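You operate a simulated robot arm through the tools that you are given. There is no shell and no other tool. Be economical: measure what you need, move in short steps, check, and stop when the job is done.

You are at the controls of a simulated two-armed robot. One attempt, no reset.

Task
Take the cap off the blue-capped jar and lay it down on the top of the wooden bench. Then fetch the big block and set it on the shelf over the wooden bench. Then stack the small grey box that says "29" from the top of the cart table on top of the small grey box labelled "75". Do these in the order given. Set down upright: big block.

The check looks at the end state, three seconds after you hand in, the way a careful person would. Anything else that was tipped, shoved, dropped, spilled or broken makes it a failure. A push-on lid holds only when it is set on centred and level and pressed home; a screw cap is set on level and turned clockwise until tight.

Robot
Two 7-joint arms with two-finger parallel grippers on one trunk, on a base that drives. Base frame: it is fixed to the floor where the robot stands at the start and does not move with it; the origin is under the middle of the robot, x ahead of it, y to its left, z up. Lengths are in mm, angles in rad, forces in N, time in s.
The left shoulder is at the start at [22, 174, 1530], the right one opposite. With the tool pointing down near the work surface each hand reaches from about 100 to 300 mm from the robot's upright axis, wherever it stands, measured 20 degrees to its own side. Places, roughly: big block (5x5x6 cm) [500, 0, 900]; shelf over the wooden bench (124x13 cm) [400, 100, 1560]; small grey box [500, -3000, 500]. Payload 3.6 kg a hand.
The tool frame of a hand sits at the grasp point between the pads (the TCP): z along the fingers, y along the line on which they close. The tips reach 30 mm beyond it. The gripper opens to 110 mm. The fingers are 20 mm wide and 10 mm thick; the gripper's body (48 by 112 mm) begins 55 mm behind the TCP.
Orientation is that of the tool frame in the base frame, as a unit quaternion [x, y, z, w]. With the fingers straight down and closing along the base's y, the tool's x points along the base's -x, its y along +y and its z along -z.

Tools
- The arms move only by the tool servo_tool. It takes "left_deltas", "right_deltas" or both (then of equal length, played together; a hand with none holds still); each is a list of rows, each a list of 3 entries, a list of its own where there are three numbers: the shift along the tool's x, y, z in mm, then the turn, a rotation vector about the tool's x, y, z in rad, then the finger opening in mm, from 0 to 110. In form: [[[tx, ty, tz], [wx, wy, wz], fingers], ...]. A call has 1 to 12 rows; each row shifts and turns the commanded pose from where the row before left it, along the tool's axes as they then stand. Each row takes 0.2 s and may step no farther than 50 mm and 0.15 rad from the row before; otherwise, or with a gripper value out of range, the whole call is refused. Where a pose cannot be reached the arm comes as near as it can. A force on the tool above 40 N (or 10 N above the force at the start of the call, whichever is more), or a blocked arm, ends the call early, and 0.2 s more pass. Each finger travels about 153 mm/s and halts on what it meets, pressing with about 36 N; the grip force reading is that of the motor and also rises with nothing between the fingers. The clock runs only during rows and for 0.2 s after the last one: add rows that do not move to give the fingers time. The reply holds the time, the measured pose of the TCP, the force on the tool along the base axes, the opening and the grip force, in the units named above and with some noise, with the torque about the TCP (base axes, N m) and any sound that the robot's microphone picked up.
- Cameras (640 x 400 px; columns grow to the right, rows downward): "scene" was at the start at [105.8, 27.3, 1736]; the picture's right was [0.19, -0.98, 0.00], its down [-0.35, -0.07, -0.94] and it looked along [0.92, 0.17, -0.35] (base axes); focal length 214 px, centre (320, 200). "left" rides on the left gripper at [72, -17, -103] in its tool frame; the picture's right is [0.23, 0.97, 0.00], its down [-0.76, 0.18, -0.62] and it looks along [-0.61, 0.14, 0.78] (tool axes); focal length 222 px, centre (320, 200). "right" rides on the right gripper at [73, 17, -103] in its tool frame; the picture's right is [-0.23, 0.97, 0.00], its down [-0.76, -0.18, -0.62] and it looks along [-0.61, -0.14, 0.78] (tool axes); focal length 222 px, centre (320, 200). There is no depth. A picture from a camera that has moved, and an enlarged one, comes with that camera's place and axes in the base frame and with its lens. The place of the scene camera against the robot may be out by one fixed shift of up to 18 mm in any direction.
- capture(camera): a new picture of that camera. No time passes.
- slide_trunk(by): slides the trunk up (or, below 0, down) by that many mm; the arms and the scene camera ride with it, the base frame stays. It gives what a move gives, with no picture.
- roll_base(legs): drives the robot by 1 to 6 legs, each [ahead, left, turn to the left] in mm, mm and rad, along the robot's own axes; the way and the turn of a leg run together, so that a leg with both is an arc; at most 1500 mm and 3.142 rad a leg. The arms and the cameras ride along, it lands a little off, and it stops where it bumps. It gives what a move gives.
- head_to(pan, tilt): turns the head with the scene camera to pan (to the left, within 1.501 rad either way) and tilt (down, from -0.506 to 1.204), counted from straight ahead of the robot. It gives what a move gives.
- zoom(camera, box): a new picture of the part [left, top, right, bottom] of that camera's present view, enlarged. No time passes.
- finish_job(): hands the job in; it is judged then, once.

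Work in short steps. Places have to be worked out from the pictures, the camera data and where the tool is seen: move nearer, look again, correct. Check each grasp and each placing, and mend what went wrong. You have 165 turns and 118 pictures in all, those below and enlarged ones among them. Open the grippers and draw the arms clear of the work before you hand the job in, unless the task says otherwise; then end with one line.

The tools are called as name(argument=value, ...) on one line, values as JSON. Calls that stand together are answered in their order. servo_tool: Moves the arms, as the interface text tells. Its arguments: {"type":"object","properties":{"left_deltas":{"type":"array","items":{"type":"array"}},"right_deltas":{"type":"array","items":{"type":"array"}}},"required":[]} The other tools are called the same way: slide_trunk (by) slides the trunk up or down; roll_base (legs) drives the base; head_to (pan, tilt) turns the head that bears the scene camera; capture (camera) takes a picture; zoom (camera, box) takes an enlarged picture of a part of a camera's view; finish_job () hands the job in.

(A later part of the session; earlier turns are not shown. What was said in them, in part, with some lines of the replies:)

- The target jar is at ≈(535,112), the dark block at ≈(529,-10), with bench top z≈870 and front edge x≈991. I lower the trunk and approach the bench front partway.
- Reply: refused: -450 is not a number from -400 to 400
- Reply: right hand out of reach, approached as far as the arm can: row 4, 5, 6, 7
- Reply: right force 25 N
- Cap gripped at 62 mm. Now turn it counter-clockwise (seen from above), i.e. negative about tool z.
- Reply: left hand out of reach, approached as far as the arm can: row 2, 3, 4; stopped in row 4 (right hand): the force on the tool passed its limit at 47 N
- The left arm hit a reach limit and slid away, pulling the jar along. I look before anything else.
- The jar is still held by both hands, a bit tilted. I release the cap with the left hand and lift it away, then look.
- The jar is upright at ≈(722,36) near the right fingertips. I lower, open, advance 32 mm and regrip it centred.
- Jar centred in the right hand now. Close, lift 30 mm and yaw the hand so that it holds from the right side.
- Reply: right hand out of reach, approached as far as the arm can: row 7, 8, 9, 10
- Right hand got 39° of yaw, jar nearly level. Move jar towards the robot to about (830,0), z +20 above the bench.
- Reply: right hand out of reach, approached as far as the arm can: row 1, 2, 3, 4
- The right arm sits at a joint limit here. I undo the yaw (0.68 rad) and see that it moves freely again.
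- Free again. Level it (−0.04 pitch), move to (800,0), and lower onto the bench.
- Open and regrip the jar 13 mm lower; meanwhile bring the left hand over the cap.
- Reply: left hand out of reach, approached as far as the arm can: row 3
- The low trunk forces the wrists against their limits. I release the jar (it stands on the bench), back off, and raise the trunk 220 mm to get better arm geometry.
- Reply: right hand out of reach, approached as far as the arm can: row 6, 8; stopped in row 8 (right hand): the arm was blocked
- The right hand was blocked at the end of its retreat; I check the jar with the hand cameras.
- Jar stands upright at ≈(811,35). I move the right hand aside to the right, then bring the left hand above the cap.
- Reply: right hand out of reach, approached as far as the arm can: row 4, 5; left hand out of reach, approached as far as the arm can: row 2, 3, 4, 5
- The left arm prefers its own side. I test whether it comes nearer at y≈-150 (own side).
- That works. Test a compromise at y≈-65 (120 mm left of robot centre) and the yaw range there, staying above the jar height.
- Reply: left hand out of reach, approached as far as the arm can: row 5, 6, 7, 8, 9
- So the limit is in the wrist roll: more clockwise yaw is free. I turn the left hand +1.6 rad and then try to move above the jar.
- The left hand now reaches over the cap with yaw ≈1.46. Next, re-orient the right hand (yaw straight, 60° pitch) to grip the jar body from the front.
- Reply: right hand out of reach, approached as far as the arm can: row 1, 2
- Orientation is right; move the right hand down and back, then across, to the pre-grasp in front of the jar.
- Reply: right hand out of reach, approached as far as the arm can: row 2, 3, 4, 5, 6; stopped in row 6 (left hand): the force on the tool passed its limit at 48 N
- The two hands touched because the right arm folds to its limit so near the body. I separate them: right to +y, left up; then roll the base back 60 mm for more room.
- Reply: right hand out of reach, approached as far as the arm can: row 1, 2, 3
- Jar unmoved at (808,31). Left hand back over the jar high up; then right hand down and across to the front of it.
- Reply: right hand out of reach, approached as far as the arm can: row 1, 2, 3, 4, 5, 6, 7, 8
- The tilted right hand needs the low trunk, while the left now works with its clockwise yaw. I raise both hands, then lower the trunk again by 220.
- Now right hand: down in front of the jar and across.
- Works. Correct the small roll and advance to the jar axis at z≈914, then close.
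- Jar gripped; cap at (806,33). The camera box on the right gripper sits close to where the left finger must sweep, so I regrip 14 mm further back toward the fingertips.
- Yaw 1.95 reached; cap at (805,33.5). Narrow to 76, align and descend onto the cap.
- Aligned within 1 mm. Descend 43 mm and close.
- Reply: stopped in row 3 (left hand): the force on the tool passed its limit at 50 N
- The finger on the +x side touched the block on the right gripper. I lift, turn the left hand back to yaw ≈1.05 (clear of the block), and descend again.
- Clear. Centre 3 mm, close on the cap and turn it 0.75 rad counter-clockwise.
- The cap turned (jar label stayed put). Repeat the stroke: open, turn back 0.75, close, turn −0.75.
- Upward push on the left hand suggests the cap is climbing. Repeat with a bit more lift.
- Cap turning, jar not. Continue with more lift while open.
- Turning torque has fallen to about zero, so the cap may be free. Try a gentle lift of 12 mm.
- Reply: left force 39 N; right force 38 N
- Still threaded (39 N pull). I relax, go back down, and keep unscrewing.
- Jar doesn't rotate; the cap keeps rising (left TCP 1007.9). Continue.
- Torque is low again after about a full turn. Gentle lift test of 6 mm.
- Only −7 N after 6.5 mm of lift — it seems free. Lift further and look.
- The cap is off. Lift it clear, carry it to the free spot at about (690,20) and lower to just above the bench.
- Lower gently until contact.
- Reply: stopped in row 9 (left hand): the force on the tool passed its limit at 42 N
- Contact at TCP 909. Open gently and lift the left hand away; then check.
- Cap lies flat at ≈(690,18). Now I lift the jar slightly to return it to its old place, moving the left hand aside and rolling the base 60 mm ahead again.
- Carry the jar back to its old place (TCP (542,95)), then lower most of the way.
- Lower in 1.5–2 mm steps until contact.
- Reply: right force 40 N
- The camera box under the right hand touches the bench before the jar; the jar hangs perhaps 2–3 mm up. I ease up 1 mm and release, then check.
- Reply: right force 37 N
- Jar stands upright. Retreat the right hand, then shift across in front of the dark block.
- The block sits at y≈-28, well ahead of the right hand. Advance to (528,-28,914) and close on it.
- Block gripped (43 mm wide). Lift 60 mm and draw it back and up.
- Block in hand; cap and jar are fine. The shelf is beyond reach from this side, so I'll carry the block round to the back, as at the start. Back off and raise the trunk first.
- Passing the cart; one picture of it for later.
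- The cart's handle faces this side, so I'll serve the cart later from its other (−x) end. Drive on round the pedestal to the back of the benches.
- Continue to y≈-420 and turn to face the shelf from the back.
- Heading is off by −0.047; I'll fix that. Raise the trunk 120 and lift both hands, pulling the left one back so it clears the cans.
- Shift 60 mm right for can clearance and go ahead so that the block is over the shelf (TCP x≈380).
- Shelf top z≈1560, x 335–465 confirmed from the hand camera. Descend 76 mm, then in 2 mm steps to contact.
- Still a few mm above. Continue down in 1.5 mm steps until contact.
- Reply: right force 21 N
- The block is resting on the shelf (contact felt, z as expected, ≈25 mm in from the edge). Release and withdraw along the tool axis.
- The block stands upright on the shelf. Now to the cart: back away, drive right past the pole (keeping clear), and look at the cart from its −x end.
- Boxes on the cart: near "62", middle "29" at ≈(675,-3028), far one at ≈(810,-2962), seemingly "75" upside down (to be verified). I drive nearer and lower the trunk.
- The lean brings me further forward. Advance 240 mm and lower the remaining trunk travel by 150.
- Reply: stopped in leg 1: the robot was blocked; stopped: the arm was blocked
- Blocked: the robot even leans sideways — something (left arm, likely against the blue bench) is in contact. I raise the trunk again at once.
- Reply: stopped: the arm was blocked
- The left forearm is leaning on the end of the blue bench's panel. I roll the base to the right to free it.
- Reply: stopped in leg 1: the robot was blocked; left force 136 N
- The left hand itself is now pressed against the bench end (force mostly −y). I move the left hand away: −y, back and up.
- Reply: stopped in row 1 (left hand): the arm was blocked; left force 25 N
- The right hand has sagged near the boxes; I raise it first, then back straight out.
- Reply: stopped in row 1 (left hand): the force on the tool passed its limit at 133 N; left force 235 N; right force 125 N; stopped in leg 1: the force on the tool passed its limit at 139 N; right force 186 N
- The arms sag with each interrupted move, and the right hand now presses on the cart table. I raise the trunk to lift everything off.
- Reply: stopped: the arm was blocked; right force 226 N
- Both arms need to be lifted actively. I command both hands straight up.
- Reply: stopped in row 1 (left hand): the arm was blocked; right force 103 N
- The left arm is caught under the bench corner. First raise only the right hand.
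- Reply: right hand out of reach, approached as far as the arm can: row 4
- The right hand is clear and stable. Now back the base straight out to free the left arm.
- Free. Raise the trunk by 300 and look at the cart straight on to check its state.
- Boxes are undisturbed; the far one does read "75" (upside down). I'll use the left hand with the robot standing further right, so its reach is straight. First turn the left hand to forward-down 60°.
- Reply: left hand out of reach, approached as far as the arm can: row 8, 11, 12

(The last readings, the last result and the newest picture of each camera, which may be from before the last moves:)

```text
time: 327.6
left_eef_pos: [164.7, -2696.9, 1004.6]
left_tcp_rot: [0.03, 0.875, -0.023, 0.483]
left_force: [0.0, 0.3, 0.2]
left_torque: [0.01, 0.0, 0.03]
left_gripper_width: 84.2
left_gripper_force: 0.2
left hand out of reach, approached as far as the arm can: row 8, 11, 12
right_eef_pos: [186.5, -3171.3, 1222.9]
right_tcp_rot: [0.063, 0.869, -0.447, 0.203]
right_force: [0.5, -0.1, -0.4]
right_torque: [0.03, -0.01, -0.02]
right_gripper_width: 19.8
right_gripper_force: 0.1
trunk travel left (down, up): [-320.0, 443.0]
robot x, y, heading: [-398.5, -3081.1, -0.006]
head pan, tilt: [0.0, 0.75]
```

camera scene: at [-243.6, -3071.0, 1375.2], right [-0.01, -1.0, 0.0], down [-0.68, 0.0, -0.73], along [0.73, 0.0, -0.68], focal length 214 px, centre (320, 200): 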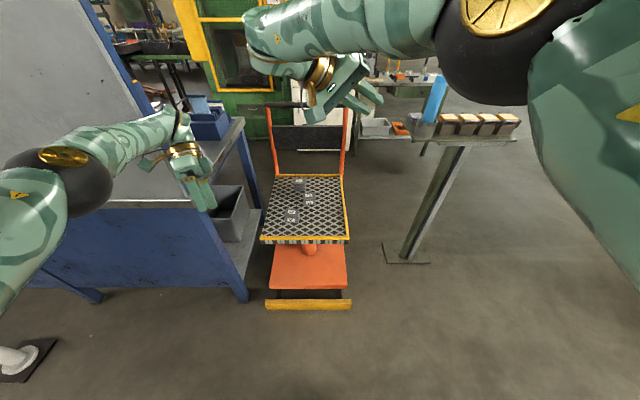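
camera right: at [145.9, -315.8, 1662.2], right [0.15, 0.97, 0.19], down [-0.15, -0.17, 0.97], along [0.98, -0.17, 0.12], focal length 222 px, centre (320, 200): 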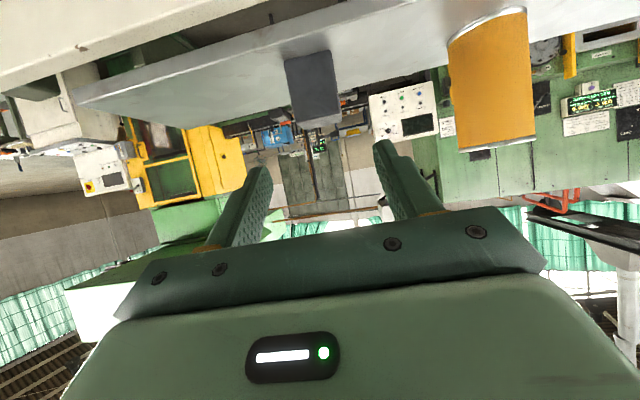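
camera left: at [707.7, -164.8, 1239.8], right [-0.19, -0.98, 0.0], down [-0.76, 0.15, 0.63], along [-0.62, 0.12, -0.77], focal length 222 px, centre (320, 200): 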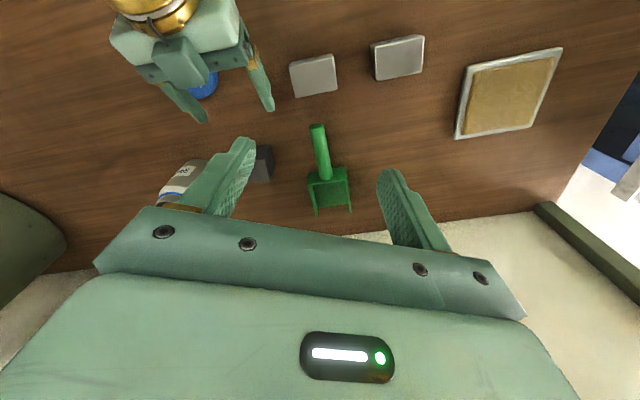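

The left hand has the wanted orientation. Bring it inward to straight ahead of its shoulder and pull the right hand back and up.

servo_tool(left_deltas=[[[-11.4, -40.8, -3.6], [0, 0, 0], 100], [[-11.4, -40.8, -3.6], [0, 0, 0], 100], [[-11.4, -40.8, -3.6], [0, 0, 0], 100], [[-11.4, -40.8, -3.6], [0, 0, 0], 100], [[-11.4, -40.8, -3.6], [0, 0, 0], 100], [[0, 0, 0], [0, 0, 0], 100]], right_deltas=[[[11.6, -17.8, -14.2], [0, 0, 0], 20], [[11.6, -17.8, -14.2], [0, 0, 0], 20], [[11.6, -17.8, -14.2], [0, 0, 0], 20], [[11.6, -17.8, -14.2], [0, 0, 0], 20], [[11.6, -17.8, -14.2], [0, 0, 0], 20], [[0, 0, 0], [0, 0, 0], 20]])

roll_base(legs=[[0, -75, 0.006], [230, 0, 0]])

slide_trunk(by=-150)

capture(camera="scene")

```text
time: 329.0
left_eef_pos: [186.5, -2698.6, 1074.8]
left_tcp_rot: [0.029, 0.876, -0.02, 0.481]
left_force: [0.8, 1.0, -0.2]
left_torque: [-0.03, 0.0, 0.02]
left_gripper_width: 99.9
left_gripper_force: 0.1
left hand out of reach, approached as far as the arm can: row 1, 2, 3, 4, 5
right_eef_pos: [87.3, -3170.5, 1302.3]
right_tcp_rot: [0.063, 0.869, -0.447, 0.201]
right_force: [0.6, 0.1, -0.1]
right_torque: [-0.02, -0.01, -0.02]
right_gripper_width: 20.2
right_gripper_force: 0.0
trunk travel left (down, up): [-320.0, 443.0]
robot x, y, heading: [-399.5, -3081.0, -0.007]
head pan, tilt: [0.0, 0.75]
```

```text
time: 331.4
left_eef_pos: [420.1, -2775.5, 1073.1]
left_tcp_rot: [0.028, 0.876, -0.018, 0.481]
left_force: [0.0, 0.0, 0.3]
left_torque: [0.0, 0.03, 0.01]
left_gripper_width: 99.9
left_gripper_force: 0.0
right_eef_pos: [321.2, -3245.7, 1303.0]
right_tcp_rot: [0.062, 0.869, -0.447, 0.202]
right_force: [1.2, 0.7, -0.1]
right_torque: [0.01, 0.03, -0.02]
right_gripper_width: 20.1
right_gripper_force: 0.1
trunk travel left (down, up): [-320.0, 443.0]
robot x, y, heading: [-169.3, -3154.1, -0.006]
head pan, tilt: [0.0, 0.75]
```

```text
time: 333.1
left_eef_pos: [419.1, -2775.4, 925.2]
left_tcp_rot: [0.028, 0.876, -0.018, 0.482]
left_force: [-0.5, -0.4, -0.3]
left_torque: [-0.01, -0.01, 0.0]
left_gripper_width: 100.2
left_gripper_force: 0.0
right_eef_pos: [318.6, -3245.1, 1155.5]
right_tcp_rot: [0.062, 0.869, -0.446, 0.203]
right_force: [-0.4, -0.6, 0.0]
right_torque: [0.0, 0.0, 0.02]
right_gripper_width: 20.0
right_gripper_force: 0.2
trunk travel left (down, up): [-170.0, 593.0]
robot x, y, heading: [-169.4, -3154.0, -0.005]
head pan, tilt: [0.0, 0.75]
```

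```text
21 pictures are left
camera scene: at [61.1, -3147.3, 1220.4], right [0.0, -1.0, 0.0], down [-0.68, 0.0, -0.73], along [0.73, 0.0, -0.68], focal length 214 px, centre (320, 200)
```

scene: 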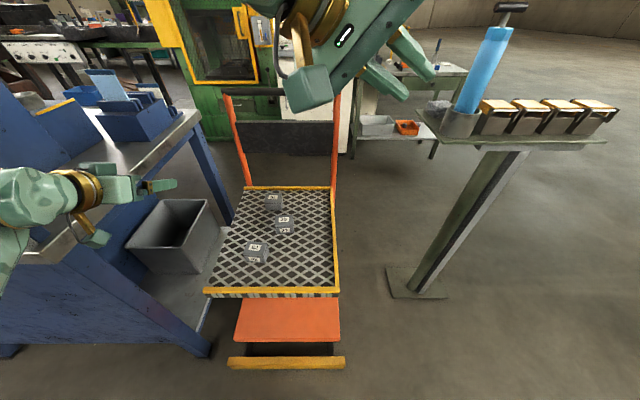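

The left arm is stuck in an awkward branch here, so I'll use the right hand as before and tuck the left away. Re-orient both: left to tool-down, right to forward-down 60°.

servo_tool(left_deltas=[[[0, 0, 0], [0.0404, 0.1066, 0.0745], 84], [[0, 0, 0], [0.0404, 0.1066, 0.0745], 84], [[0, 0, 0], [0.0404, 0.1066, 0.0745], 84], [[0, 0, 0], [0.0404, 0.1066, 0.0745], 84], [[0, 0, 0], [0.0404, 0.1066, 0.0745], 84], [[0, 0, 0], [0.0404, 0.1066, 0.0745], 84], [[0, 0, 0], [0.0404, 0.1066, 0.0745], 84], [[0, 0, 0], [0.0404, 0.1066, 0.0745], 84], [[0, 0, 0], [0.0404, 0.1066, 0.0745], 84]], right_deltas=[[[0, 0, 0], [-0.1098, -0.0665, 0.0436], 100], [[0, 0, 0], [-0.1098, -0.0665, 0.0436], 100], [[0, 0, 0], [-0.1098, -0.0665, 0.0436], 100], [[0, 0, 0], [-0.1098, -0.0665, 0.0436], 100], [[0, 0, 0], [-0.1098, -0.0665, 0.0436], 100], [[0, 0, 0], [-0.1098, -0.0665, 0.0436], 100], [[0, 0, 0], [-0.1098, -0.0665, 0.0436], 100], [[0, 0, 0], [-0.1098, -0.0665, 0.0436], 100], [[0, 0, 0], [0, 0, 0], 100]])

```text
time: 335.1
left_eef_pos: [419.9, -2775.5, 925.0]
left_tcp_rot: [0.39, 0.921, 0.0, 0.0]
left_force: [-0.2, 0.7, 0.4]
left_torque: [0.0, 0.0, 0.02]
left_gripper_width: 83.9
left_gripper_force: 0.0
right_eef_pos: [320.1, -3245.9, 1153.7]
right_tcp_rot: [0.0, 0.869, -0.001, 0.495]
right_force: [-0.1, 0.7, -0.8]
right_torque: [0.0, 0.01, 0.01]
right_gripper_width: 99.8
right_gripper_force: 0.0
trunk travel left (down, up): [-170.0, 593.0]
robot x, y, heading: [-166.5, -3153.6, -0.004]
head pan, tilt: [0.0, 0.75]
```

Both orientations achieved. Now tuck the left hand in and up, and bring the right hand inward.

servo_tool(left_deltas=[[[-1, -34, -28], [0, 0, 0], 84], [[-1, -34, -28], [0, 0, 0], 84], [[-1, -34, -28], [0, 0, 0], 84], [[-1, -34, -28], [0, 0, 0], 84], [[-1, -34, -28], [0, 0, 0], 84], [[-1, -34, -28], [0, 0, 0], 84], [[-1, -34, -28], [0, 0, 0], 84], [[-1, -34, -28], [0, 0, 0], 84], [[0, 0, 0], [0, 0, 0], 84]])

capture(camera="scene")

```text
time: 337.1
left_eef_pos: [228.6, -2967.7, 1148.7]
left_tcp_rot: [0.388, 0.922, 0.001, 0.001]
left_force: [0.6, -0.2, -0.1]
left_torque: [0.0, 0.01, -0.02]
left_gripper_width: 84.3
left_gripper_force: 0.0
right_eef_pos: [319.1, -3245.3, 1153.0]
right_tcp_rot: [-0.001, 0.87, -0.001, 0.493]
right_force: [0.0, 0.1, 0.7]
right_torque: [0.03, -0.01, 0.03]
right_gripper_width: 100.2
right_gripper_force: 0.0
trunk travel left (down, up): [-170.0, 593.0]
robot x, y, heading: [-166.2, -3155.6, -0.005]
head pan, tilt: [0.0, 0.75]
```

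```text
20 pictures are left
camera scene: at [62.2, -3147.0, 1220.0], right [0.0, -1.0, 0.0], down [-0.68, 0.0, -0.73], along [0.73, 0.0, -0.68], focal length 214 px, centre (320, 200)
```

scene: 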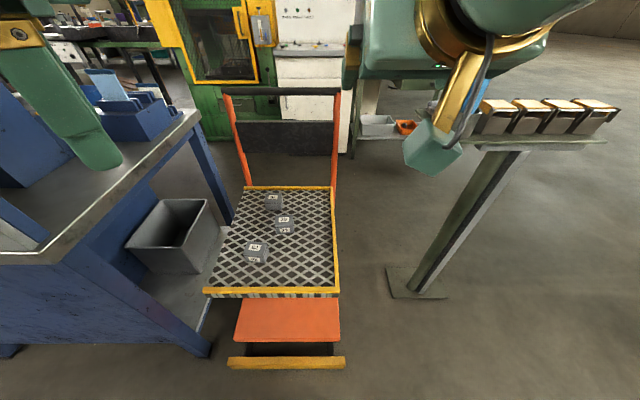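

Left arm is tucked. Shift left 80 mm, then check the left elbow's clearance to the bench panel before going ahead.

roll_base(legs=[[0, 80, 0.005], [70, 0, 0]])

head_to(pan=1.1, tilt=0.5)

capture(camera="scene")

```text
time: 339.0
left_eef_pos: [283.4, -2883.0, 1154.6]
left_tcp_rot: [0.38, 0.925, 0.002, 0.007]
left_force: [-0.5, 0.3, -0.8]
left_torque: [0.05, 0.01, 0.01]
left_gripper_width: 84.3
left_gripper_force: 0.1
right_eef_pos: [379.9, -3160.3, 1156.5]
right_tcp_rot: [-0.007, 0.868, 0.004, 0.497]
right_force: [-0.2, -1.4, 1.0]
right_torque: [0.02, 0.03, 0.0]
right_gripper_width: 100.1
right_gripper_force: 0.2
trunk travel left (down, up): [-170.0, 593.0]
robot x, y, heading: [-101.0, -3076.4, 0.014]
head pan, tilt: [0.0, 0.75]
stopped in leg 2: the robot was blocked; the commanded pose is now the measured one
```

```text
time: 340.3
left_eef_pos: [282.3, -2882.7, 1155.0]
left_tcp_rot: [0.381, 0.925, 0.002, 0.006]
left_force: [0.5, 0.0, -0.8]
left_torque: [-0.02, 0.02, 0.02]
left_gripper_width: 83.8
left_gripper_force: 0.1
right_eef_pos: [377.6, -3161.5, 1158.5]
right_tcp_rot: [-0.006, 0.867, 0.003, 0.498]
right_force: [-0.2, 0.4, -0.3]
right_torque: [0.0, 0.0, -0.01]
right_gripper_width: 100.1
right_gripper_force: 0.1
trunk travel left (down, up): [-170.0, 593.0]
robot x, y, heading: [-103.8, -3074.3, 0.012]
head pan, tilt: [1.1, 0.499]
```

```text
19 pictures are left
camera scene: at [76.6, -2985.6, 1244.0], right [0.9, -0.45, 0.01], down [-0.21, -0.43, -0.88], along [0.39, 0.79, -0.47], focal length 214 px, centre (320, 200)
```

scene: 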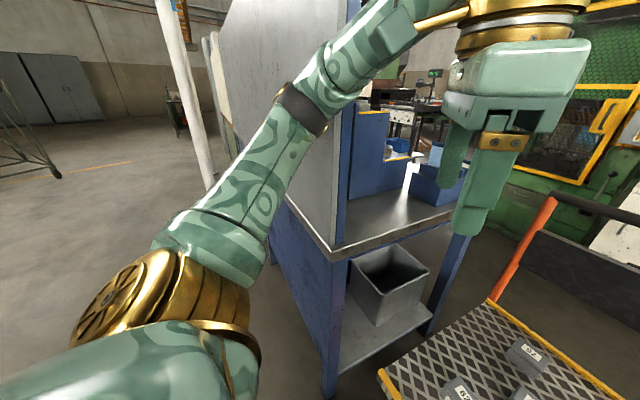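

Probably the left elbow meets the panel's back again. I back off 80 mm and stretch the left arm straight ahead over the cart's left side, so that its elbow comes in.

roll_base(legs=[[-80, 0, -0.012]])

servo_tool(left_deltas=[[[-19.4, 24.3, 30.5], [0, 0, 0], 84], [[-19.4, 24.3, 30.5], [0, 0, 0], 84], [[-19.4, 24.3, 30.5], [0, 0, 0], 84], [[-19.4, 24.3, 30.5], [0, 0, 0], 84], [[-19.4, 24.3, 30.5], [0, 0, 0], 84], [[-19.4, 24.3, 30.5], [0, 0, 0], 84], [[-19.4, 24.3, 30.5], [0, 0, 0], 84], [[-19.4, 24.3, 30.5], [0, 0, 0], 84], [[-19.4, 24.3, 30.5], [0, 0, 0], 84], [[0, 0, 0], [0, 0, 0], 84]])

capture(camera="scene")

```text
time: 341.4
left_eef_pos: [212.5, -2886.8, 1150.3]
left_tcp_rot: [0.387, 0.922, 0.0, 0.003]
left_force: [-0.3, -0.2, -0.5]
left_torque: [0.01, -0.04, 0.01]
left_gripper_width: 84.2
left_gripper_force: 0.1
right_eef_pos: [304.6, -3164.6, 1154.3]
right_tcp_rot: [0.0, 0.869, -0.002, 0.495]
right_force: [-1.1, 0.9, 0.4]
right_torque: [0.0, 0.03, 0.0]
right_gripper_width: 99.9
right_gripper_force: 0.1
trunk travel left (down, up): [-170.0, 593.0]
robot x, y, heading: [-178.9, -3076.9, -0.005]
head pan, tilt: [1.1, 0.499]
```

```text
time: 343.6
left_eef_pos: [493.8, -2857.4, 878.2]
left_tcp_rot: [0.387, 0.922, 0.0, 0.002]
left_force: [1.0, -0.5, 0.2]
left_torque: [0.0, -0.01, -0.01]
left_gripper_width: 83.8
left_gripper_force: 0.1
right_eef_pos: [305.6, -3165.6, 1154.3]
right_tcp_rot: [-0.002, 0.869, -0.001, 0.494]
right_force: [-0.8, 0.3, 0.4]
right_torque: [-0.01, -0.01, -0.01]
right_gripper_width: 100.3
right_gripper_force: 0.2
trunk travel left (down, up): [-170.0, 593.0]
robot x, y, heading: [-179.2, -3076.9, -0.001]
head pan, tilt: [1.1, 0.499]
```

```text
18 pictures are left
camera scene: at [7.0, -2985.8, 1242.2], right [0.89, -0.46, 0.0], down [-0.22, -0.43, -0.88], along [0.4, 0.78, -0.48], focal length 214 px, centre (320, 200)
```

scene: 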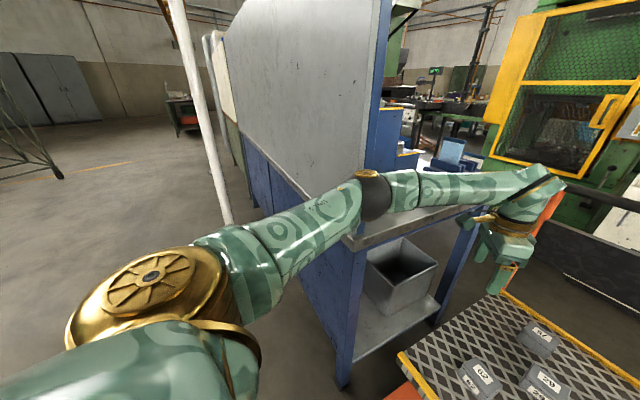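

The left elbow is nearly clear of the panel end; I stretch the left arm a bit more inward/forward, and shift the base 20 mm right, then go ahead.

servo_tool(left_deltas=[[[-30.7, 7.3, -13.3], [0, 0, 0], 84], [[-30.7, 7.3, -13.3], [0, 0, 0], 84], [[-30.7, 7.3, -13.3], [0, 0, 0], 84], [[0, 0, 0], [0, 0, 0], 84]])

roll_base(legs=[[0, -25, 0], [120, 0, 0]])

```text
time: 344.6
left_eef_pos: [540.4, -2901.6, 914.8]
left_tcp_rot: [0.388, 0.922, -0.001, 0.002]
left_force: [0.2, -0.2, -0.2]
left_torque: [0.01, 0.01, -0.01]
left_gripper_width: 84.0
left_gripper_force: 0.1
left hand out of reach, approached as far as the arm can: row 2, 3
right_eef_pos: [305.3, -3165.1, 1153.3]
right_tcp_rot: [-0.001, 0.87, -0.001, 0.494]
right_force: [0.9, -0.2, -0.8]
right_torque: [0.01, 0.01, -0.01]
right_gripper_width: 100.2
right_gripper_force: 0.0
trunk travel left (down, up): [-170.0, 593.0]
robot x, y, heading: [-181.4, -3072.3, -0.002]
head pan, tilt: [1.1, 0.499]
```

```text
time: 346.2
left_eef_pos: [662.6, -2926.0, 912.3]
left_tcp_rot: [0.387, 0.922, -0.001, 0.002]
left_force: [0.1, -1.4, -0.5]
left_torque: [0.01, 0.0, 0.01]
left_gripper_width: 84.2
left_gripper_force: 0.2
right_eef_pos: [426.3, -3190.5, 1154.5]
right_tcp_rot: [-0.001, 0.87, -0.001, 0.494]
right_force: [0.3, -0.3, -0.7]
right_torque: [-0.01, 0.0, -0.02]
right_gripper_width: 100.1
right_gripper_force: 0.0
trunk travel left (down, up): [-170.0, 593.0]
robot x, y, heading: [-57.4, -3103.5, -0.006]
head pan, tilt: [1.1, 0.499]
```

No block. Creep 50 mm more and look down at the cart.

roll_base(legs=[[50, 0, 0.006]])

head_to(pan=0.1, tilt=0.95)

capture(camera="scene")

```text
time: 347.1
left_eef_pos: [711.5, -2921.6, 911.9]
left_tcp_rot: [0.384, 0.923, -0.001, 0.002]
left_force: [-0.5, 0.3, -0.9]
left_torque: [0.01, 0.07, 0.02]
left_gripper_width: 84.1
left_gripper_force: 0.1
right_eef_pos: [478.5, -3187.8, 1152.3]
right_tcp_rot: [-0.004, 0.87, 0.001, 0.493]
right_force: [0.7, -0.5, 0.5]
right_torque: [0.01, -0.02, 0.02]
right_gripper_width: 99.8
right_gripper_force: 0.1
trunk travel left (down, up): [-170.0, 593.0]
robot x, y, heading: [-10.7, -3100.8, 0.005]
head pan, tilt: [1.1, 0.499]
```

```text
time: 348.4
left_eef_pos: [709.8, -2921.3, 911.8]
left_tcp_rot: [0.385, 0.923, -0.001, 0.001]
left_force: [-0.3, -0.4, 0.6]
left_torque: [0.01, 0.01, 0.0]
left_gripper_width: 83.9
left_gripper_force: 0.0
right_eef_pos: [476.0, -3186.9, 1153.0]
right_tcp_rot: [-0.004, 0.87, 0.001, 0.494]
right_force: [0.0, -0.7, -0.1]
right_torque: [-0.02, 0.01, -0.02]
right_gripper_width: 99.8
right_gripper_force: 0.1
trunk travel left (down, up): [-170.0, 593.0]
robot x, y, heading: [-10.0, -3101.0, 0.0]
head pan, tilt: [0.099, 0.949]
```

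```text
17 pictures are left
camera scene: at [208.0, -3084.0, 1204.6], right [0.1, -0.99, 0.0], down [-0.81, -0.08, -0.58], along [0.58, 0.06, -0.81], focal length 214 px, centre (320, 200)
```

scene: 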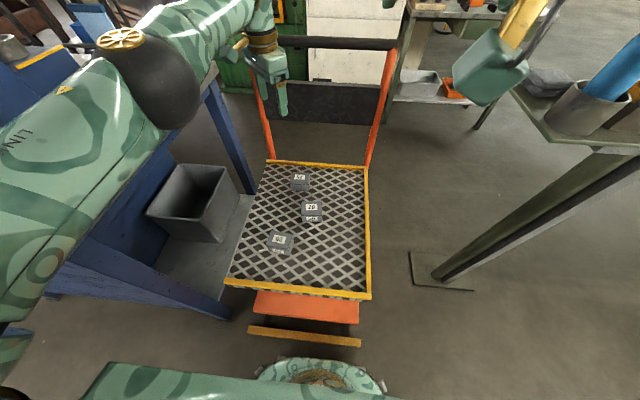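

Base front is ≈36 mm short of the cart's bumper – good. Combining views, box tops are near z≈605: "29" at ≈(597,-3008), "75" at ≈(718,-2946). I pitch the right hand to 45° and bring it to a pre-grasp.

servo_tool(right_deltas=[[[0, 0, 0], [0, 0.13, 0], 100], [[0, 0, 0], [0, 0.13, 0], 100], [[26.1, 17.9, 35.1], [0, 0, 0], 100], [[26.1, 17.9, 35.1], [0, 0, 0], 100], [[26.1, 17.9, 35.1], [0, 0, 0], 100], [[26.1, 17.9, 35.1], [0, 0, 0], 100], [[26.1, 17.9, 35.1], [0, 0, 0], 100], [[26.1, 17.9, 35.1], [0, 0, 0], 100], [[26.1, 17.9, 35.1], [0, 0, 0], 100], [[26.1, 17.9, 35.1], [0, 0, 0], 100], [[26.1, 17.9, 35.1], [0, 0, 0], 100], [[0, 0, 0], [0, 0, 0], 100]])

capture(camera="right")

```text
time: 351.0
left_eef_pos: [708.5, -2922.1, 913.8]
left_tcp_rot: [0.384, 0.923, -0.001, 0.003]
left_force: [0.7, 0.2, -0.6]
left_torque: [0.01, 0.01, 0.0]
left_gripper_width: 84.3
left_gripper_force: 0.1
right_eef_pos: [529.3, -3027.4, 764.0]
right_tcp_rot: [-0.005, 0.926, 0.001, 0.377]
right_force: [-0.6, -0.5, -1.0]
right_torque: [0.01, -0.02, -0.01]
right_gripper_width: 100.0
right_gripper_force: 0.1
trunk travel left (down, up): [-170.0, 593.0]
robot x, y, heading: [-9.1, -3101.6, 0.003]
head pan, tilt: [0.099, 0.949]
```

```text
16 pictures are left
camera right: at [403.6, -3010.4, 786.9], right [0.16, 0.98, 0.16], down [0.11, -0.17, 0.98], along [0.98, -0.13, -0.14], focal length 222 px, centre (320, 200)
```

right: 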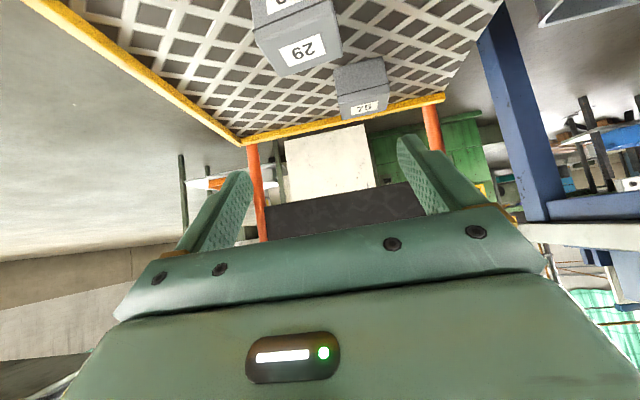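

Reach is fine. The hand camera gives "29" at ≈(600,-3030), "75" at ≈(731,-2962) (for top z≈605). Move closer and re-measure.

servo_tool(right_deltas=[[[16.8, -1, 36.7], [0, 0, 0], 100], [[16.8, -1, 36.7], [0, 0, 0], 100], [[10, -1, 22], [0, 0, 0], 100], [[0, 0, 0], [0, 0, 0], 100]])

capture(camera="right")

```text
time: 352.0
left_eef_pos: [709.9, -2921.5, 912.9]
left_tcp_rot: [0.384, 0.923, -0.001, 0.002]
left_force: [-0.1, 0.7, 0.9]
left_torque: [-0.03, -0.02, 0.0]
left_gripper_width: 84.0
left_gripper_force: 0.0
right_eef_pos: [562.3, -3029.3, 664.6]
right_tcp_rot: [-0.004, 0.926, 0.0, 0.377]
right_force: [-0.9, -0.2, 0.3]
right_torque: [0.02, 0.04, -0.01]
right_gripper_width: 99.9
right_gripper_force: 0.1
trunk travel left (down, up): [-170.0, 593.0]
robot x, y, heading: [-13.1, -3101.5, 0.005]
head pan, tilt: [0.099, 0.949]
```

```text
15 pictures are left
camera right: at [438.1, -3012.7, 687.7], right [0.16, 0.98, 0.16], down [0.11, -0.17, 0.98], along [0.98, -0.13, -0.14], focal length 222 px, centre (320, 200)
```

right: 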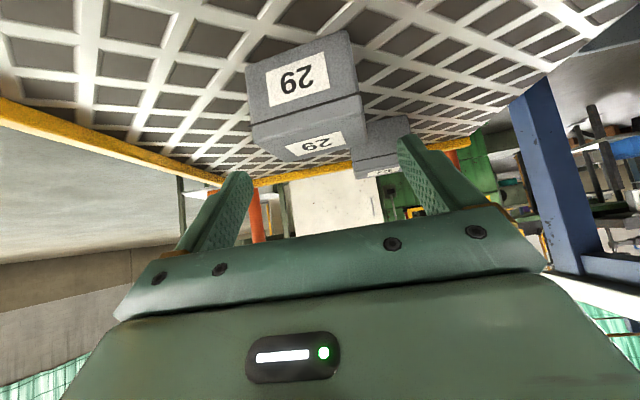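

Triangulating: "29" spans x≈540–598, top z≈628, centre y≈-3026. Descend to TCP (560,-3026,626) and close.

servo_tool(right_deltas=[[[9.5, 1, 8.7], [0, 0, 0], 90], [[9.5, 1, 8.7], [0, 0, 0], 90], [[9.5, 1, 8.7], [0, 0, 0], 90], [[0, 0, 0], [0, 0, 0], 90], [[0, 0, 0], [0, 0, 0], 45], [[0, 0, 0], [0, 0, 0], 45], [[0, 0, 0], [0, 0, 0], 45]])

capture(camera="right")

```text
time: 353.6
left_eef_pos: [709.6, -2921.2, 913.6]
left_tcp_rot: [0.384, 0.923, -0.002, 0.002]
left_force: [0.2, 0.5, 1.2]
left_torque: [-0.01, 0.03, 0.0]
left_gripper_width: 84.0
left_gripper_force: 0.1
right_eef_pos: [561.9, -3027.5, 625.0]
right_tcp_rot: [-0.004, 0.927, 0.0, 0.376]
right_force: [0.7, 0.4, 0.9]
right_torque: [0.09, -0.12, 0.0]
right_gripper_width: 66.2
right_gripper_force: 35.8
trunk travel left (down, up): [-170.0, 593.0]
robot x, y, heading: [-11.3, -3102.8, 0.004]
head pan, tilt: [0.099, 0.949]
```

```text
14 pictures are left
camera right: at [437.5, -3010.2, 648.9], right [0.16, 0.98, 0.16], down [0.11, -0.17, 0.98], along [0.98, -0.14, -0.14], focal length 222 px, centre (320, 200)
```

right: 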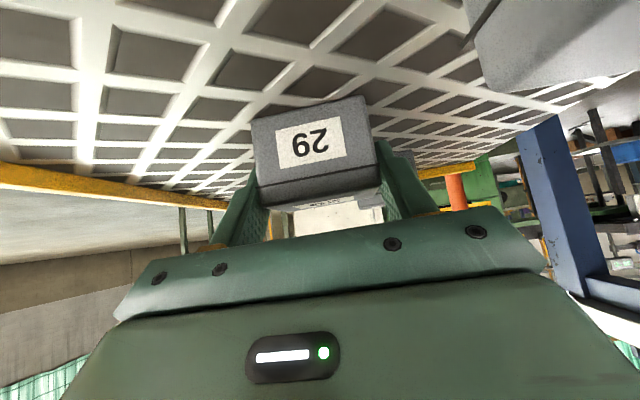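

Gripped, but the box front is right at the TCP, so only the near part is held. Reopen, advance 24 mm and grip again.

servo_tool(right_deltas=[[[0, 0, 0], [0, 0, 0], 90], [[0, 0, 0], [0, 0, 0], 90], [[-8.6, 0, 8.4], [0, 0, 0], 90], [[-8.6, 0, 8.4], [0, 0, 0], 90], [[0, 0, 0], [0, 0, 0], 90], [[0, 0, 0], [0, 0, 0], 45], [[0, 0, 0], [0, 0, 0], 45], [[0, 0, 0], [0, 0, 0], 45]])

capture(camera="right")

```text
time: 355.4
left_eef_pos: [709.8, -2921.0, 913.5]
left_tcp_rot: [0.384, 0.923, -0.001, 0.002]
left_force: [-0.4, -0.1, -0.5]
left_torque: [0.03, 0.03, 0.02]
left_gripper_width: 83.8
left_gripper_force: 0.1
right_eef_pos: [584.6, -3026.6, 625.2]
right_tcp_rot: [-0.003, 0.926, 0.0, 0.377]
right_force: [0.0, 1.0, -0.7]
right_torque: [0.07, 0.01, -0.02]
right_gripper_width: 65.6
right_gripper_force: 36.0
trunk travel left (down, up): [-170.0, 593.0]
robot x, y, heading: [-16.7, -3099.1, 0.003]
head pan, tilt: [0.099, 0.949]
```

```text
13 pictures are left
camera right: at [460.3, -3010.4, 649.0], right [0.16, 0.98, 0.16], down [0.11, -0.17, 0.98], along [0.98, -0.14, -0.14], focal length 222 px, centre (320, 200)
```

right: 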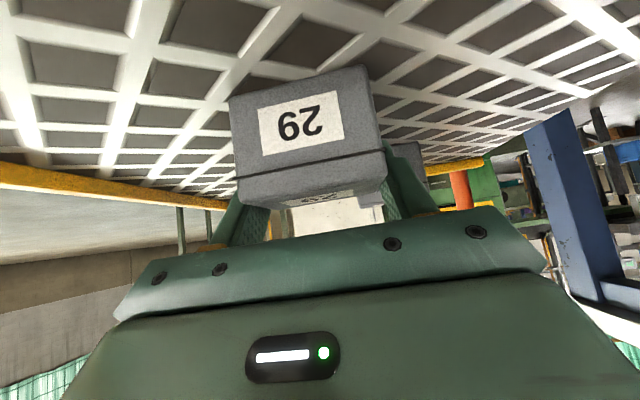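

Well gripped (TCP near the box centre). Lift 75 mm and use the left camera from above to locate "75".

servo_tool(right_deltas=[[[-17.5, 0, -17.9], [0, 0, 0], 45], [[-17.5, 0, -17.9], [0, 0, 0], 45], [[-17.5, 0, -17.9], [0, 0, 0], 45], [[0, 0, 0], [0, 0, 0], 45]])

capture(camera="left")

capture(camera="right")

```text
time: 356.4
left_eef_pos: [709.4, -2921.2, 912.6]
left_tcp_rot: [0.384, 0.923, 0.0, 0.0]
left_force: [0.3, 0.5, 0.3]
left_torque: [-0.03, -0.03, -0.01]
left_gripper_width: 84.0
left_gripper_force: 0.1
right_eef_pos: [586.8, -3028.8, 700.9]
right_tcp_rot: [-0.004, 0.927, 0.001, 0.376]
right_force: [-0.5, 0.1, -2.2]
right_torque: [0.0, -0.02, 0.02]
right_gripper_width: 65.6
right_gripper_force: 36.1
trunk travel left (down, up): [-170.0, 593.0]
robot x, y, heading: [-7.7, -3103.6, 0.006]
head pan, tilt: [0.099, 0.949]
```

```text
12 pictures are left
camera left: at [647.3, -2881.8, 1014.7], right [0.53, 0.85, 0.0], down [0.66, -0.41, 0.63], along [0.53, -0.33, -0.78], focal length 222 px, centre (320, 200)
```

left: 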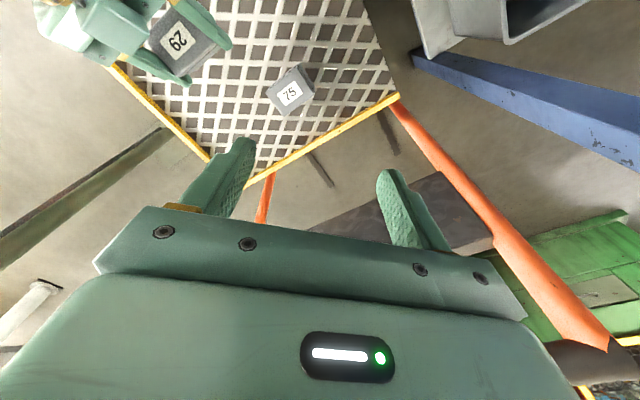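

```text
11 pictures are left
camera right: at [461.6, -3011.6, 723.7], right [0.16, 0.98, 0.16], down [0.11, -0.17, 0.98], along [0.98, -0.14, -0.14], focal length 222 px, centre (320, 200)
```

right: 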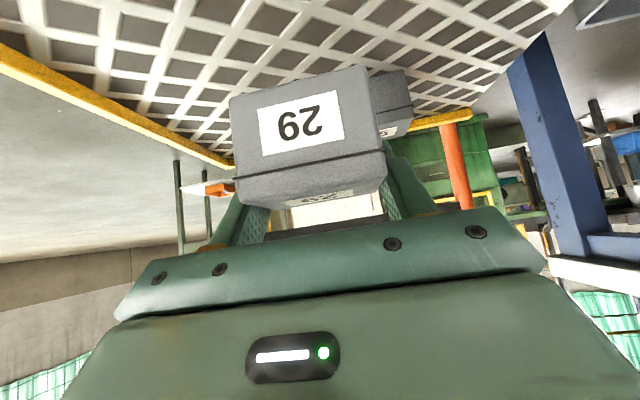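

Left camera clearly shows "75" and the held "29". Zoom for precise relative positions.

zoom(camera="left", box=[130, 0, 330, 125])

```text
3.20 times, centred on (230, 62) of left
camera zoom: at [647.3, -2881.8, 1014.7], right [0.53, 0.85, 0.0], down [0.66, -0.41, 0.63], along [0.53, -0.33, -0.78], focal length 711 px, centre (608, 640)
```

zoom: 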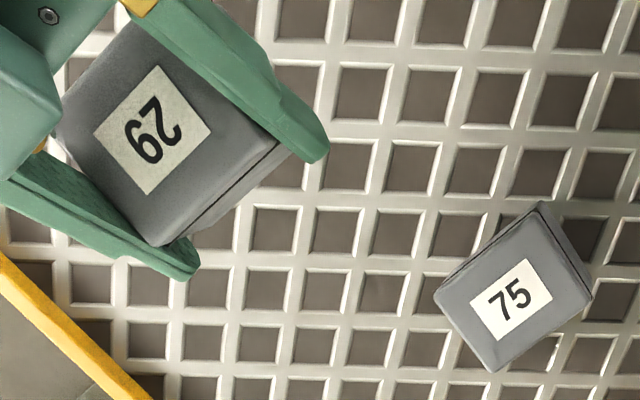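

Relative offset from "29" to "75" is (+119,+55) mm. Move over at this height, then check.

servo_tool(right_deltas=[[[-28.7, 18, 27.7], [0, 0, 0], 45], [[-28.7, 18, 27.7], [0, 0, 0], 45], [[-28.7, 18, 27.7], [0, 0, 0], 45], [[0, 0, 0], [0, 0, 0], 45], [[0, 0, 0], [0, 0, 0], 45]])

zoom(camera="left", box=[190, 10, 390, 135])

```text
time: 357.6
left_eef_pos: [710.9, -2921.2, 913.8]
left_tcp_rot: [0.384, 0.923, -0.001, 0.002]
left_force: [0.4, 0.2, 0.6]
left_torque: [0.03, -0.02, 0.0]
left_gripper_width: 84.0
left_gripper_force: 0.0
right_eef_pos: [672.1, -2987.8, 700.2]
right_tcp_rot: [-0.004, 0.926, 0.0, 0.378]
right_force: [0.5, -0.3, -2.1]
right_torque: [-0.02, -0.01, -0.02]
right_gripper_width: 65.7
right_gripper_force: 36.1
right hand out of reach, approached as far as the arm can: row 3
trunk travel left (down, up): [-170.0, 593.0]
robot x, y, heading: [-12.9, -3098.5, 0.002]
head pan, tilt: [0.099, 0.949]
```

```text
3.20 times, centred on (290, 72) of left
camera zoom: at [647.2, -2882.0, 1015.0], right [0.53, 0.85, 0.0], down [0.66, -0.41, 0.63], along [0.53, -0.33, -0.78], focal length 711 px, centre (416, 608)
```

zoom: 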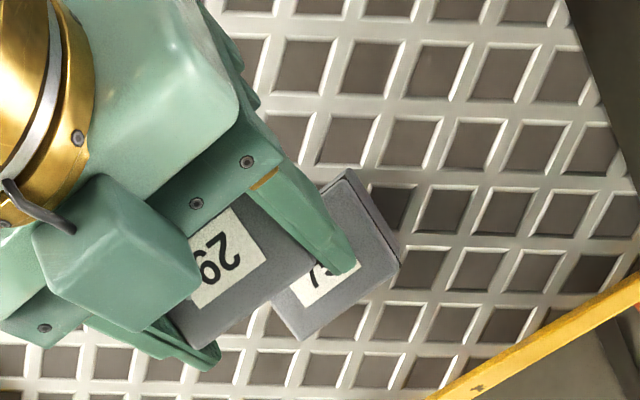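

Out of reach by ≈34 mm. Shifting the base 35 mm left and 12 mm ahead lessens the cross-reach; then correct the arm.

roll_base(legs=[[12, 35, 0]])

```text
time: 358.5
left_eef_pos: [717.2, -2895.0, 913.8]
left_tcp_rot: [0.389, 0.921, -0.001, 0.003]
left_force: [-0.7, 0.2, 0.0]
left_torque: [0.0, -0.02, 0.01]
left_gripper_width: 84.2
left_gripper_force: 0.1
right_eef_pos: [678.2, -2959.5, 699.5]
right_tcp_rot: [0.001, 0.926, -0.002, 0.377]
right_force: [0.2, 0.2, -1.9]
right_torque: [0.02, -0.01, -0.01]
right_gripper_width: 65.7
right_gripper_force: 35.8
trunk travel left (down, up): [-170.0, 593.0]
robot x, y, heading: [-3.8, -3067.3, -0.007]
head pan, tilt: [0.099, 0.949]
```

servo_tool(right_deltas=[[[-10, -7.3, 9.8], [0, 0, 0], 45], [[-10, -7.3, 9.8], [0, 0, 0], 45], [[0, 0, 0], [0, 0, 0], 45], [[0, 0, 0], [0, 0, 0], 45]])

zoom(camera="left", box=[190, 10, 390, 135])

```text
time: 359.5
left_eef_pos: [717.8, -2895.0, 912.9]
left_tcp_rot: [0.389, 0.921, 0.0, 0.002]
left_force: [0.0, 0.1, -0.1]
left_torque: [-0.04, -0.01, 0.01]
left_gripper_width: 84.0
left_gripper_force: 0.1
right_eef_pos: [703.2, -2981.5, 703.1]
right_tcp_rot: [0.001, 0.926, -0.001, 0.376]
right_force: [0.0, 0.1, -2.5]
right_torque: [-0.01, -0.02, -0.02]
right_gripper_width: 65.8
right_gripper_force: 36.3
right hand out of reach, approached as far as the arm can: row 2
trunk travel left (down, up): [-170.0, 593.0]
robot x, y, heading: [-3.0, -3066.2, -0.004]
head pan, tilt: [0.099, 0.949]
```

```text
3.20 times, centred on (290, 72) of left
camera zoom: at [655.3, -2855.5, 1014.8], right [0.54, 0.84, 0.0], down [0.66, -0.42, 0.63], along [0.53, -0.34, -0.78], focal length 711 px, centre (416, 608)
```

zoom: 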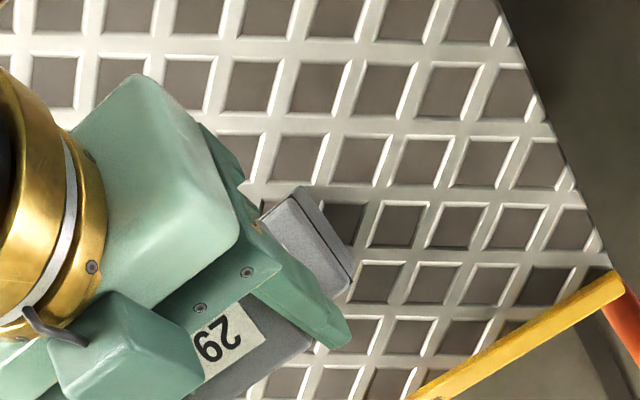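

"29" is ≈(2,8) mm off the centre of "75". Correct 8 mm in y by arm.

servo_tool(right_deltas=[[[0, 4, 0], [0, 0, 0], 45], [[0, 4, 0], [0, 0, 0], 45], [[0, 0, 0], [0, 0, 0], 45], [[0, 0, 0], [0, 0, 0], 45]])

```text
time: 360.5
left_eef_pos: [717.3, -2895.9, 913.1]
left_tcp_rot: [0.389, 0.921, 0.0, 0.001]
left_force: [-0.6, 0.3, -0.3]
left_torque: [0.0, 0.01, -0.01]
left_gripper_width: 84.3
left_gripper_force: 0.1
right_eef_pos: [700.2, -2976.1, 705.9]
right_tcp_rot: [0.0, 0.926, -0.001, 0.377]
right_force: [-0.1, -0.4, -2.8]
right_torque: [0.0, -0.05, -0.03]
right_gripper_width: 65.4
right_gripper_force: 36.5
right hand out of reach, approached as far as the arm can: row 2
trunk travel left (down, up): [-170.0, 593.0]
robot x, y, heading: [-2.8, -3069.0, -0.006]
head pan, tilt: [0.099, 0.949]
```

At the reach limit; creep the base 14 mm ahead and 5 mm left for margin.

roll_base(legs=[[14, 5, 0.005]])

```text
time: 361.2
left_eef_pos: [718.0, -2896.2, 914.0]
left_tcp_rot: [0.39, 0.921, -0.001, 0.001]
left_force: [0.8, -0.4, 1.1]
left_torque: [-0.01, -0.02, 0.02]
left_gripper_width: 84.0
left_gripper_force: 0.0
right_eef_pos: [701.0, -2977.2, 704.8]
right_tcp_rot: [0.001, 0.926, -0.002, 0.378]
right_force: [0.9, -0.4, -2.7]
right_torque: [0.02, -0.01, 0.03]
right_gripper_width: 65.7
right_gripper_force: 35.9
trunk travel left (down, up): [-170.0, 593.0]
robot x, y, heading: [-1.1, -3069.7, -0.009]
head pan, tilt: [0.099, 0.949]
stopped in leg 1: the robot was blocked; the commanded pose is now the measured one
```

Blocked there, so I leave the base. Lowering the trunk brings the shoulders forward while the hand goes down: slide down 20 mm, then correct with the arm.

slide_trunk(by=-20)

servo_tool(right_deltas=[[[-1.8, 1.5, 1.7], [0, 0, 0], 45], [[-1.8, 1.5, 1.7], [0, 0, 0], 45], [[0, 0, 0], [0, 0, 0], 45]])

```text
time: 361.8
left_eef_pos: [715.6, -2897.1, 894.1]
left_tcp_rot: [0.39, 0.921, -0.001, 0.003]
left_force: [-0.2, -0.1, 0.0]
left_torque: [0.02, 0.0, -0.03]
left_gripper_width: 83.9
left_gripper_force: 0.0
right_eef_pos: [700.3, -2978.2, 686.4]
right_tcp_rot: [0.003, 0.926, -0.003, 0.377]
right_force: [-0.5, -0.6, -1.7]
right_torque: [0.0, -0.04, -0.01]
right_gripper_width: 65.9
right_gripper_force: 36.2
trunk travel left (down, up): [-150.0, 613.0]
robot x, y, heading: [-1.3, -3070.5, -0.006]
head pan, tilt: [0.099, 0.949]
```

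```text
time: 362.6
left_eef_pos: [717.8, -2896.5, 892.5]
left_tcp_rot: [0.39, 0.921, -0.001, 0.001]
left_force: [0.2, -0.6, -0.6]
left_torque: [0.0, 0.03, -0.03]
left_gripper_width: 84.1
left_gripper_force: 0.0
right_eef_pos: [706.5, -2974.4, 685.8]
right_tcp_rot: [0.001, 0.926, -0.002, 0.377]
right_force: [0.5, 0.4, -3.4]
right_torque: [-0.01, -0.01, 0.02]
right_gripper_width: 65.6
right_gripper_force: 35.9
trunk travel left (down, up): [-150.0, 613.0]
robot x, y, heading: [-4.2, -3071.8, -0.01]
head pan, tilt: [0.099, 0.949]
```

Aligned over "75" within ~2 mm. Lower in 1.5 mm steps until contact.

servo_tool(right_deltas=[[[1.05, 0, 1.08], [0, 0, 0], 45], [[1.05, 0, 1.08], [0, 0, 0], 45], [[1.05, 0, 1.08], [0, 0, 0], 45], [[1.05, 0, 1.08], [0, 0, 0], 45], [[0.7, 0, 0.7], [0, 0, 0], 45], [[0.7, 0, 0.7], [0, 0, 0], 45], [[0, 0, 0], [0, 0, 0], 45]])

zoom(camera="left", box=[190, 10, 390, 135])

```text
time: 364.2
left_eef_pos: [717.5, -2897.0, 892.4]
left_tcp_rot: [0.389, 0.921, 0.0, 0.002]
left_force: [-1.1, 0.4, -0.2]
left_torque: [0.01, 0.0, 0.0]
left_gripper_width: 84.0
left_gripper_force: 0.1
right_eef_pos: [704.2, -2974.0, 678.7]
right_tcp_rot: [0.001, 0.926, -0.001, 0.377]
right_force: [0.8, -0.1, -2.3]
right_torque: [-0.01, -0.04, -0.03]
right_gripper_width: 65.6
right_gripper_force: 35.5
trunk travel left (down, up): [-150.0, 613.0]
robot x, y, heading: [-6.0, -3068.3, -0.003]
head pan, tilt: [0.099, 0.949]
```

```text
3.20 times, centred on (290, 72) of left
camera zoom: at [655.6, -2856.0, 994.9], right [0.54, 0.84, 0.0], down [0.66, -0.42, 0.63], along [0.53, -0.34, -0.78], focal length 711 px, centre (416, 608)
```

zoom: 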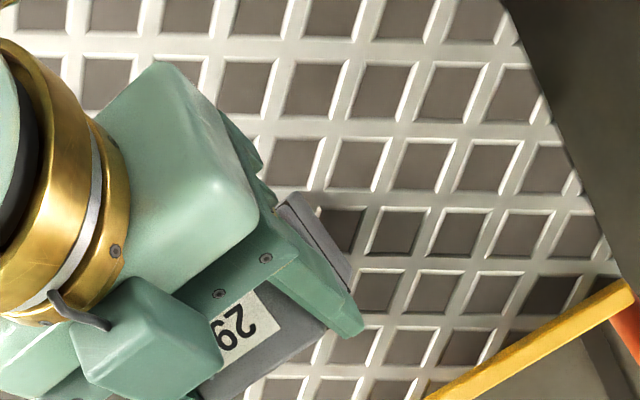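

Alignment looks good, still no contact. Continue down.

servo_tool(right_deltas=[[[0.9, 0, 0.9], [0, 0, 0], 45], [[0.9, 0, 0.9], [0, 0, 0], 45], [[0.9, 0, 0.9], [0, 0, 0], 45], [[0.9, 0, 0.9], [0, 0, 0], 45], [[0.7, 0, 0.7], [0, 0, 0], 45], [[0.7, 0, 0.7], [0, 0, 0], 45], [[0, 0, 0], [0, 0, 0], 45]])

```text
time: 365.8
left_eef_pos: [716.8, -2896.0, 895.1]
left_tcp_rot: [0.389, 0.921, -0.001, 0.003]
left_force: [0.1, 0.4, 0.0]
left_torque: [-0.02, 0.04, 0.02]
left_gripper_width: 83.6
left_gripper_force: 0.0
right_eef_pos: [702.4, -2976.1, 675.6]
right_tcp_rot: [0.001, 0.925, -0.002, 0.38]
right_force: [4.2, 4.9, 32.6]
right_torque: [0.27, 0.72, -0.12]
right_gripper_width: 65.8
right_gripper_force: 35.8
right hand out of reach, approached as far as the arm can: row 3
trunk travel left (down, up): [-150.0, 613.0]
robot x, y, heading: [-7.5, -3067.0, -0.008]
head pan, tilt: [0.099, 0.949]
```

Contact: "29" rests on "75". Ease slightly, open, and withdraw along the tool axis.

servo_tool(right_deltas=[[[-0.5, 0, -0.5], [0, 0, 0], 45], [[0, 0, 0], [0, 0, 0], 68], [[0, 0, 0], [0, 0, 0], 76], [[0, 0, 0], [0, 0, 0], 90], [[0, 0, 0], [0, 0, 0], 90], [[0, 0, -25], [0, 0, 0], 90], [[0, 0, -35], [0, 0, 0], 90], [[0, 0, -40], [0, 0, 0], 90], [[0, 0, -40], [0, 0, 0], 90], [[0, 0, 0], [0, 0, 0], 90]])

capture(camera="right")

zoom(camera="left", box=[190, 10, 390, 135])

```text
time: 368.0
left_eef_pos: [717.6, -2896.6, 892.6]
left_tcp_rot: [0.389, 0.921, -0.001, 0.002]
left_force: [0.3, -0.3, -0.8]
left_torque: [-0.02, 0.03, -0.01]
left_gripper_width: 84.1
left_gripper_force: 0.1
right_eef_pos: [606.4, -2976.7, 771.5]
right_tcp_rot: [0.002, 0.926, -0.002, 0.377]
right_force: [-0.4, -0.7, -0.3]
right_torque: [-0.01, 0.01, 0.01]
right_gripper_width: 90.2
right_gripper_force: 0.0
trunk travel left (down, up): [-150.0, 613.0]
robot x, y, heading: [-1.6, -3071.5, -0.008]
head pan, tilt: [0.099, 0.949]
```

```text
6 pictures are left
camera right: at [482.3, -2958.8, 795.5], right [0.17, 0.97, 0.16], down [0.11, -0.18, 0.98], along [0.98, -0.15, -0.14], focal length 222 px, centre (320, 200)
```

right: 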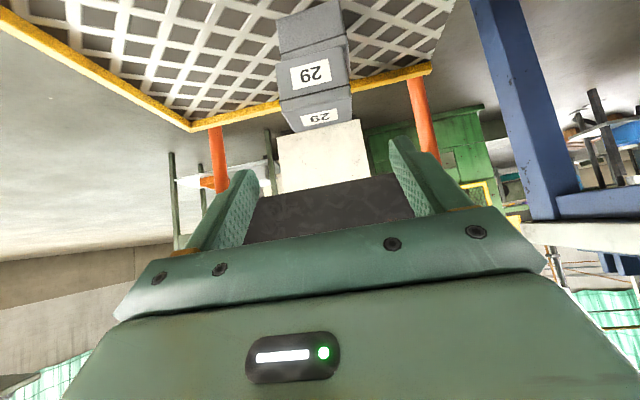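

```text
3.20 times, centred on (290, 72) of left
camera zoom: at [655.7, -2856.1, 994.7], right [0.54, 0.84, 0.0], down [0.66, -0.42, 0.63], along [0.53, -0.34, -0.78], focal length 711 px, centre (416, 608)
```

zoom: 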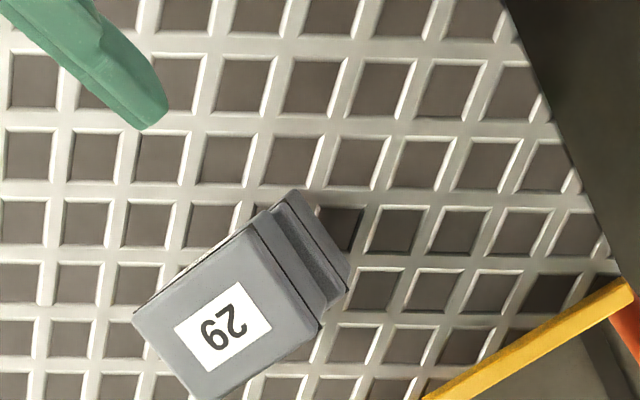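

The stack is neat. Shift the base right 35 mm (as on entry), then back straight out.

roll_base(legs=[[0, -38, 0.008], [-150, 0, 0], [-250, 0, 0]])

capture(camera="scene")

```text
time: 371.3
left_eef_pos: [319.9, -2931.9, 892.8]
left_tcp_rot: [0.389, 0.921, -0.001, 0.003]
left_force: [0.1, 0.4, 0.6]
left_torque: [0.01, 0.02, 0.03]
left_gripper_width: 83.9
left_gripper_force: 0.1
right_eef_pos: [207.8, -3013.5, 773.1]
right_tcp_rot: [0.001, 0.927, -0.002, 0.376]
right_force: [-0.8, 0.5, -0.1]
right_torque: [-0.01, -0.02, -0.01]
right_gripper_width: 89.8
right_gripper_force: 0.0
trunk travel left (down, up): [-150.0, 613.0]
robot x, y, heading: [-402.3, -3107.7, -0.005]
head pan, tilt: [0.099, 0.949]
```

```text
4 pictures are left
camera scene: at [-172.5, -3089.8, 1183.6], right [0.09, -1.0, 0.0], down [-0.81, -0.07, -0.58], along [0.58, 0.05, -0.81], focal length 214 px, centre (320, 200)
```

scene: 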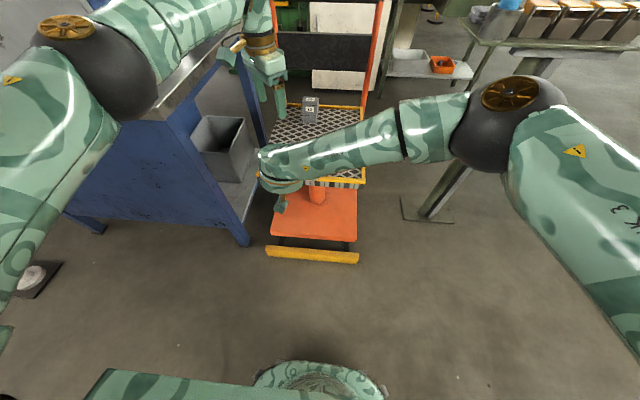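

Clear of the cart. One last zoom on the cart table before handing in.

roll_base(legs=[[-200, 0, 0]])

head_to(pan=0.0, tilt=0.6)

capture(camera="scene")

```text
time: 372.9
left_eef_pos: [120.3, -2930.8, 893.7]
left_tcp_rot: [0.388, 0.922, 0.0, 0.003]
left_force: [0.5, 0.5, -0.1]
left_torque: [-0.02, -0.05, 0.02]
left_gripper_width: 84.0
left_gripper_force: 0.0
right_eef_pos: [7.8, -3012.2, 772.4]
right_tcp_rot: [0.001, 0.926, -0.001, 0.377]
right_force: [0.5, 0.0, 0.8]
right_torque: [-0.02, 0.0, -0.01]
right_gripper_width: 90.0
right_gripper_force: 0.0
trunk travel left (down, up): [-150.0, 613.0]
robot x, y, heading: [-599.3, -3104.4, -0.008]
head pan, tilt: [0.099, 0.949]
```

```text
time: 373.7
left_eef_pos: [120.6, -2931.6, 892.8]
left_tcp_rot: [0.389, 0.921, 0.0, 0.001]
left_force: [0.7, 0.8, -0.1]
left_torque: [0.0, 0.0, 0.0]
left_gripper_width: 83.8
left_gripper_force: 0.1
right_eef_pos: [9.3, -3011.7, 771.9]
right_tcp_rot: [0.002, 0.926, -0.002, 0.377]
right_force: [0.7, -0.7, -0.4]
right_torque: [0.04, -0.05, -0.01]
right_gripper_width: 90.1
right_gripper_force: 0.1
trunk travel left (down, up): [-150.0, 613.0]
robot x, y, heading: [-599.4, -3103.6, -0.007]
head pan, tilt: [0.0, 0.6]
```

```text
3 pictures are left
camera scene: at [-355.7, -3095.7, 1211.7], right [-0.01, -1.0, 0.0], down [-0.57, 0.0, -0.82], along [0.82, -0.01, -0.57], focal length 214 px, centre (320, 200)
```

scene: 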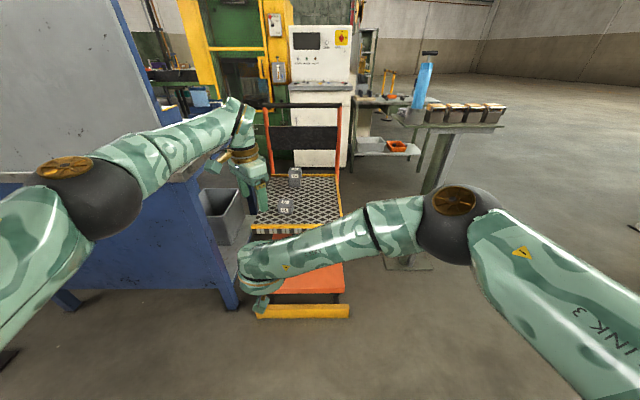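

Everything stands as intended: "29" is on "75", "62" is untouched, and both hands are open and clear. I hand in the job.

finish_job()

```text
The job is handed in.
```

I did all three steps in order and handed the job in: the cap lies on the wooden bench, the big block stands upright on the shelf, and "29" is stacked on "75". While I was working at the cart, the arms pressed hard against the blue bench and the cart table. The cart's boxes looked undisturbed afterwards, but I did not check the blue bench or what was on it.
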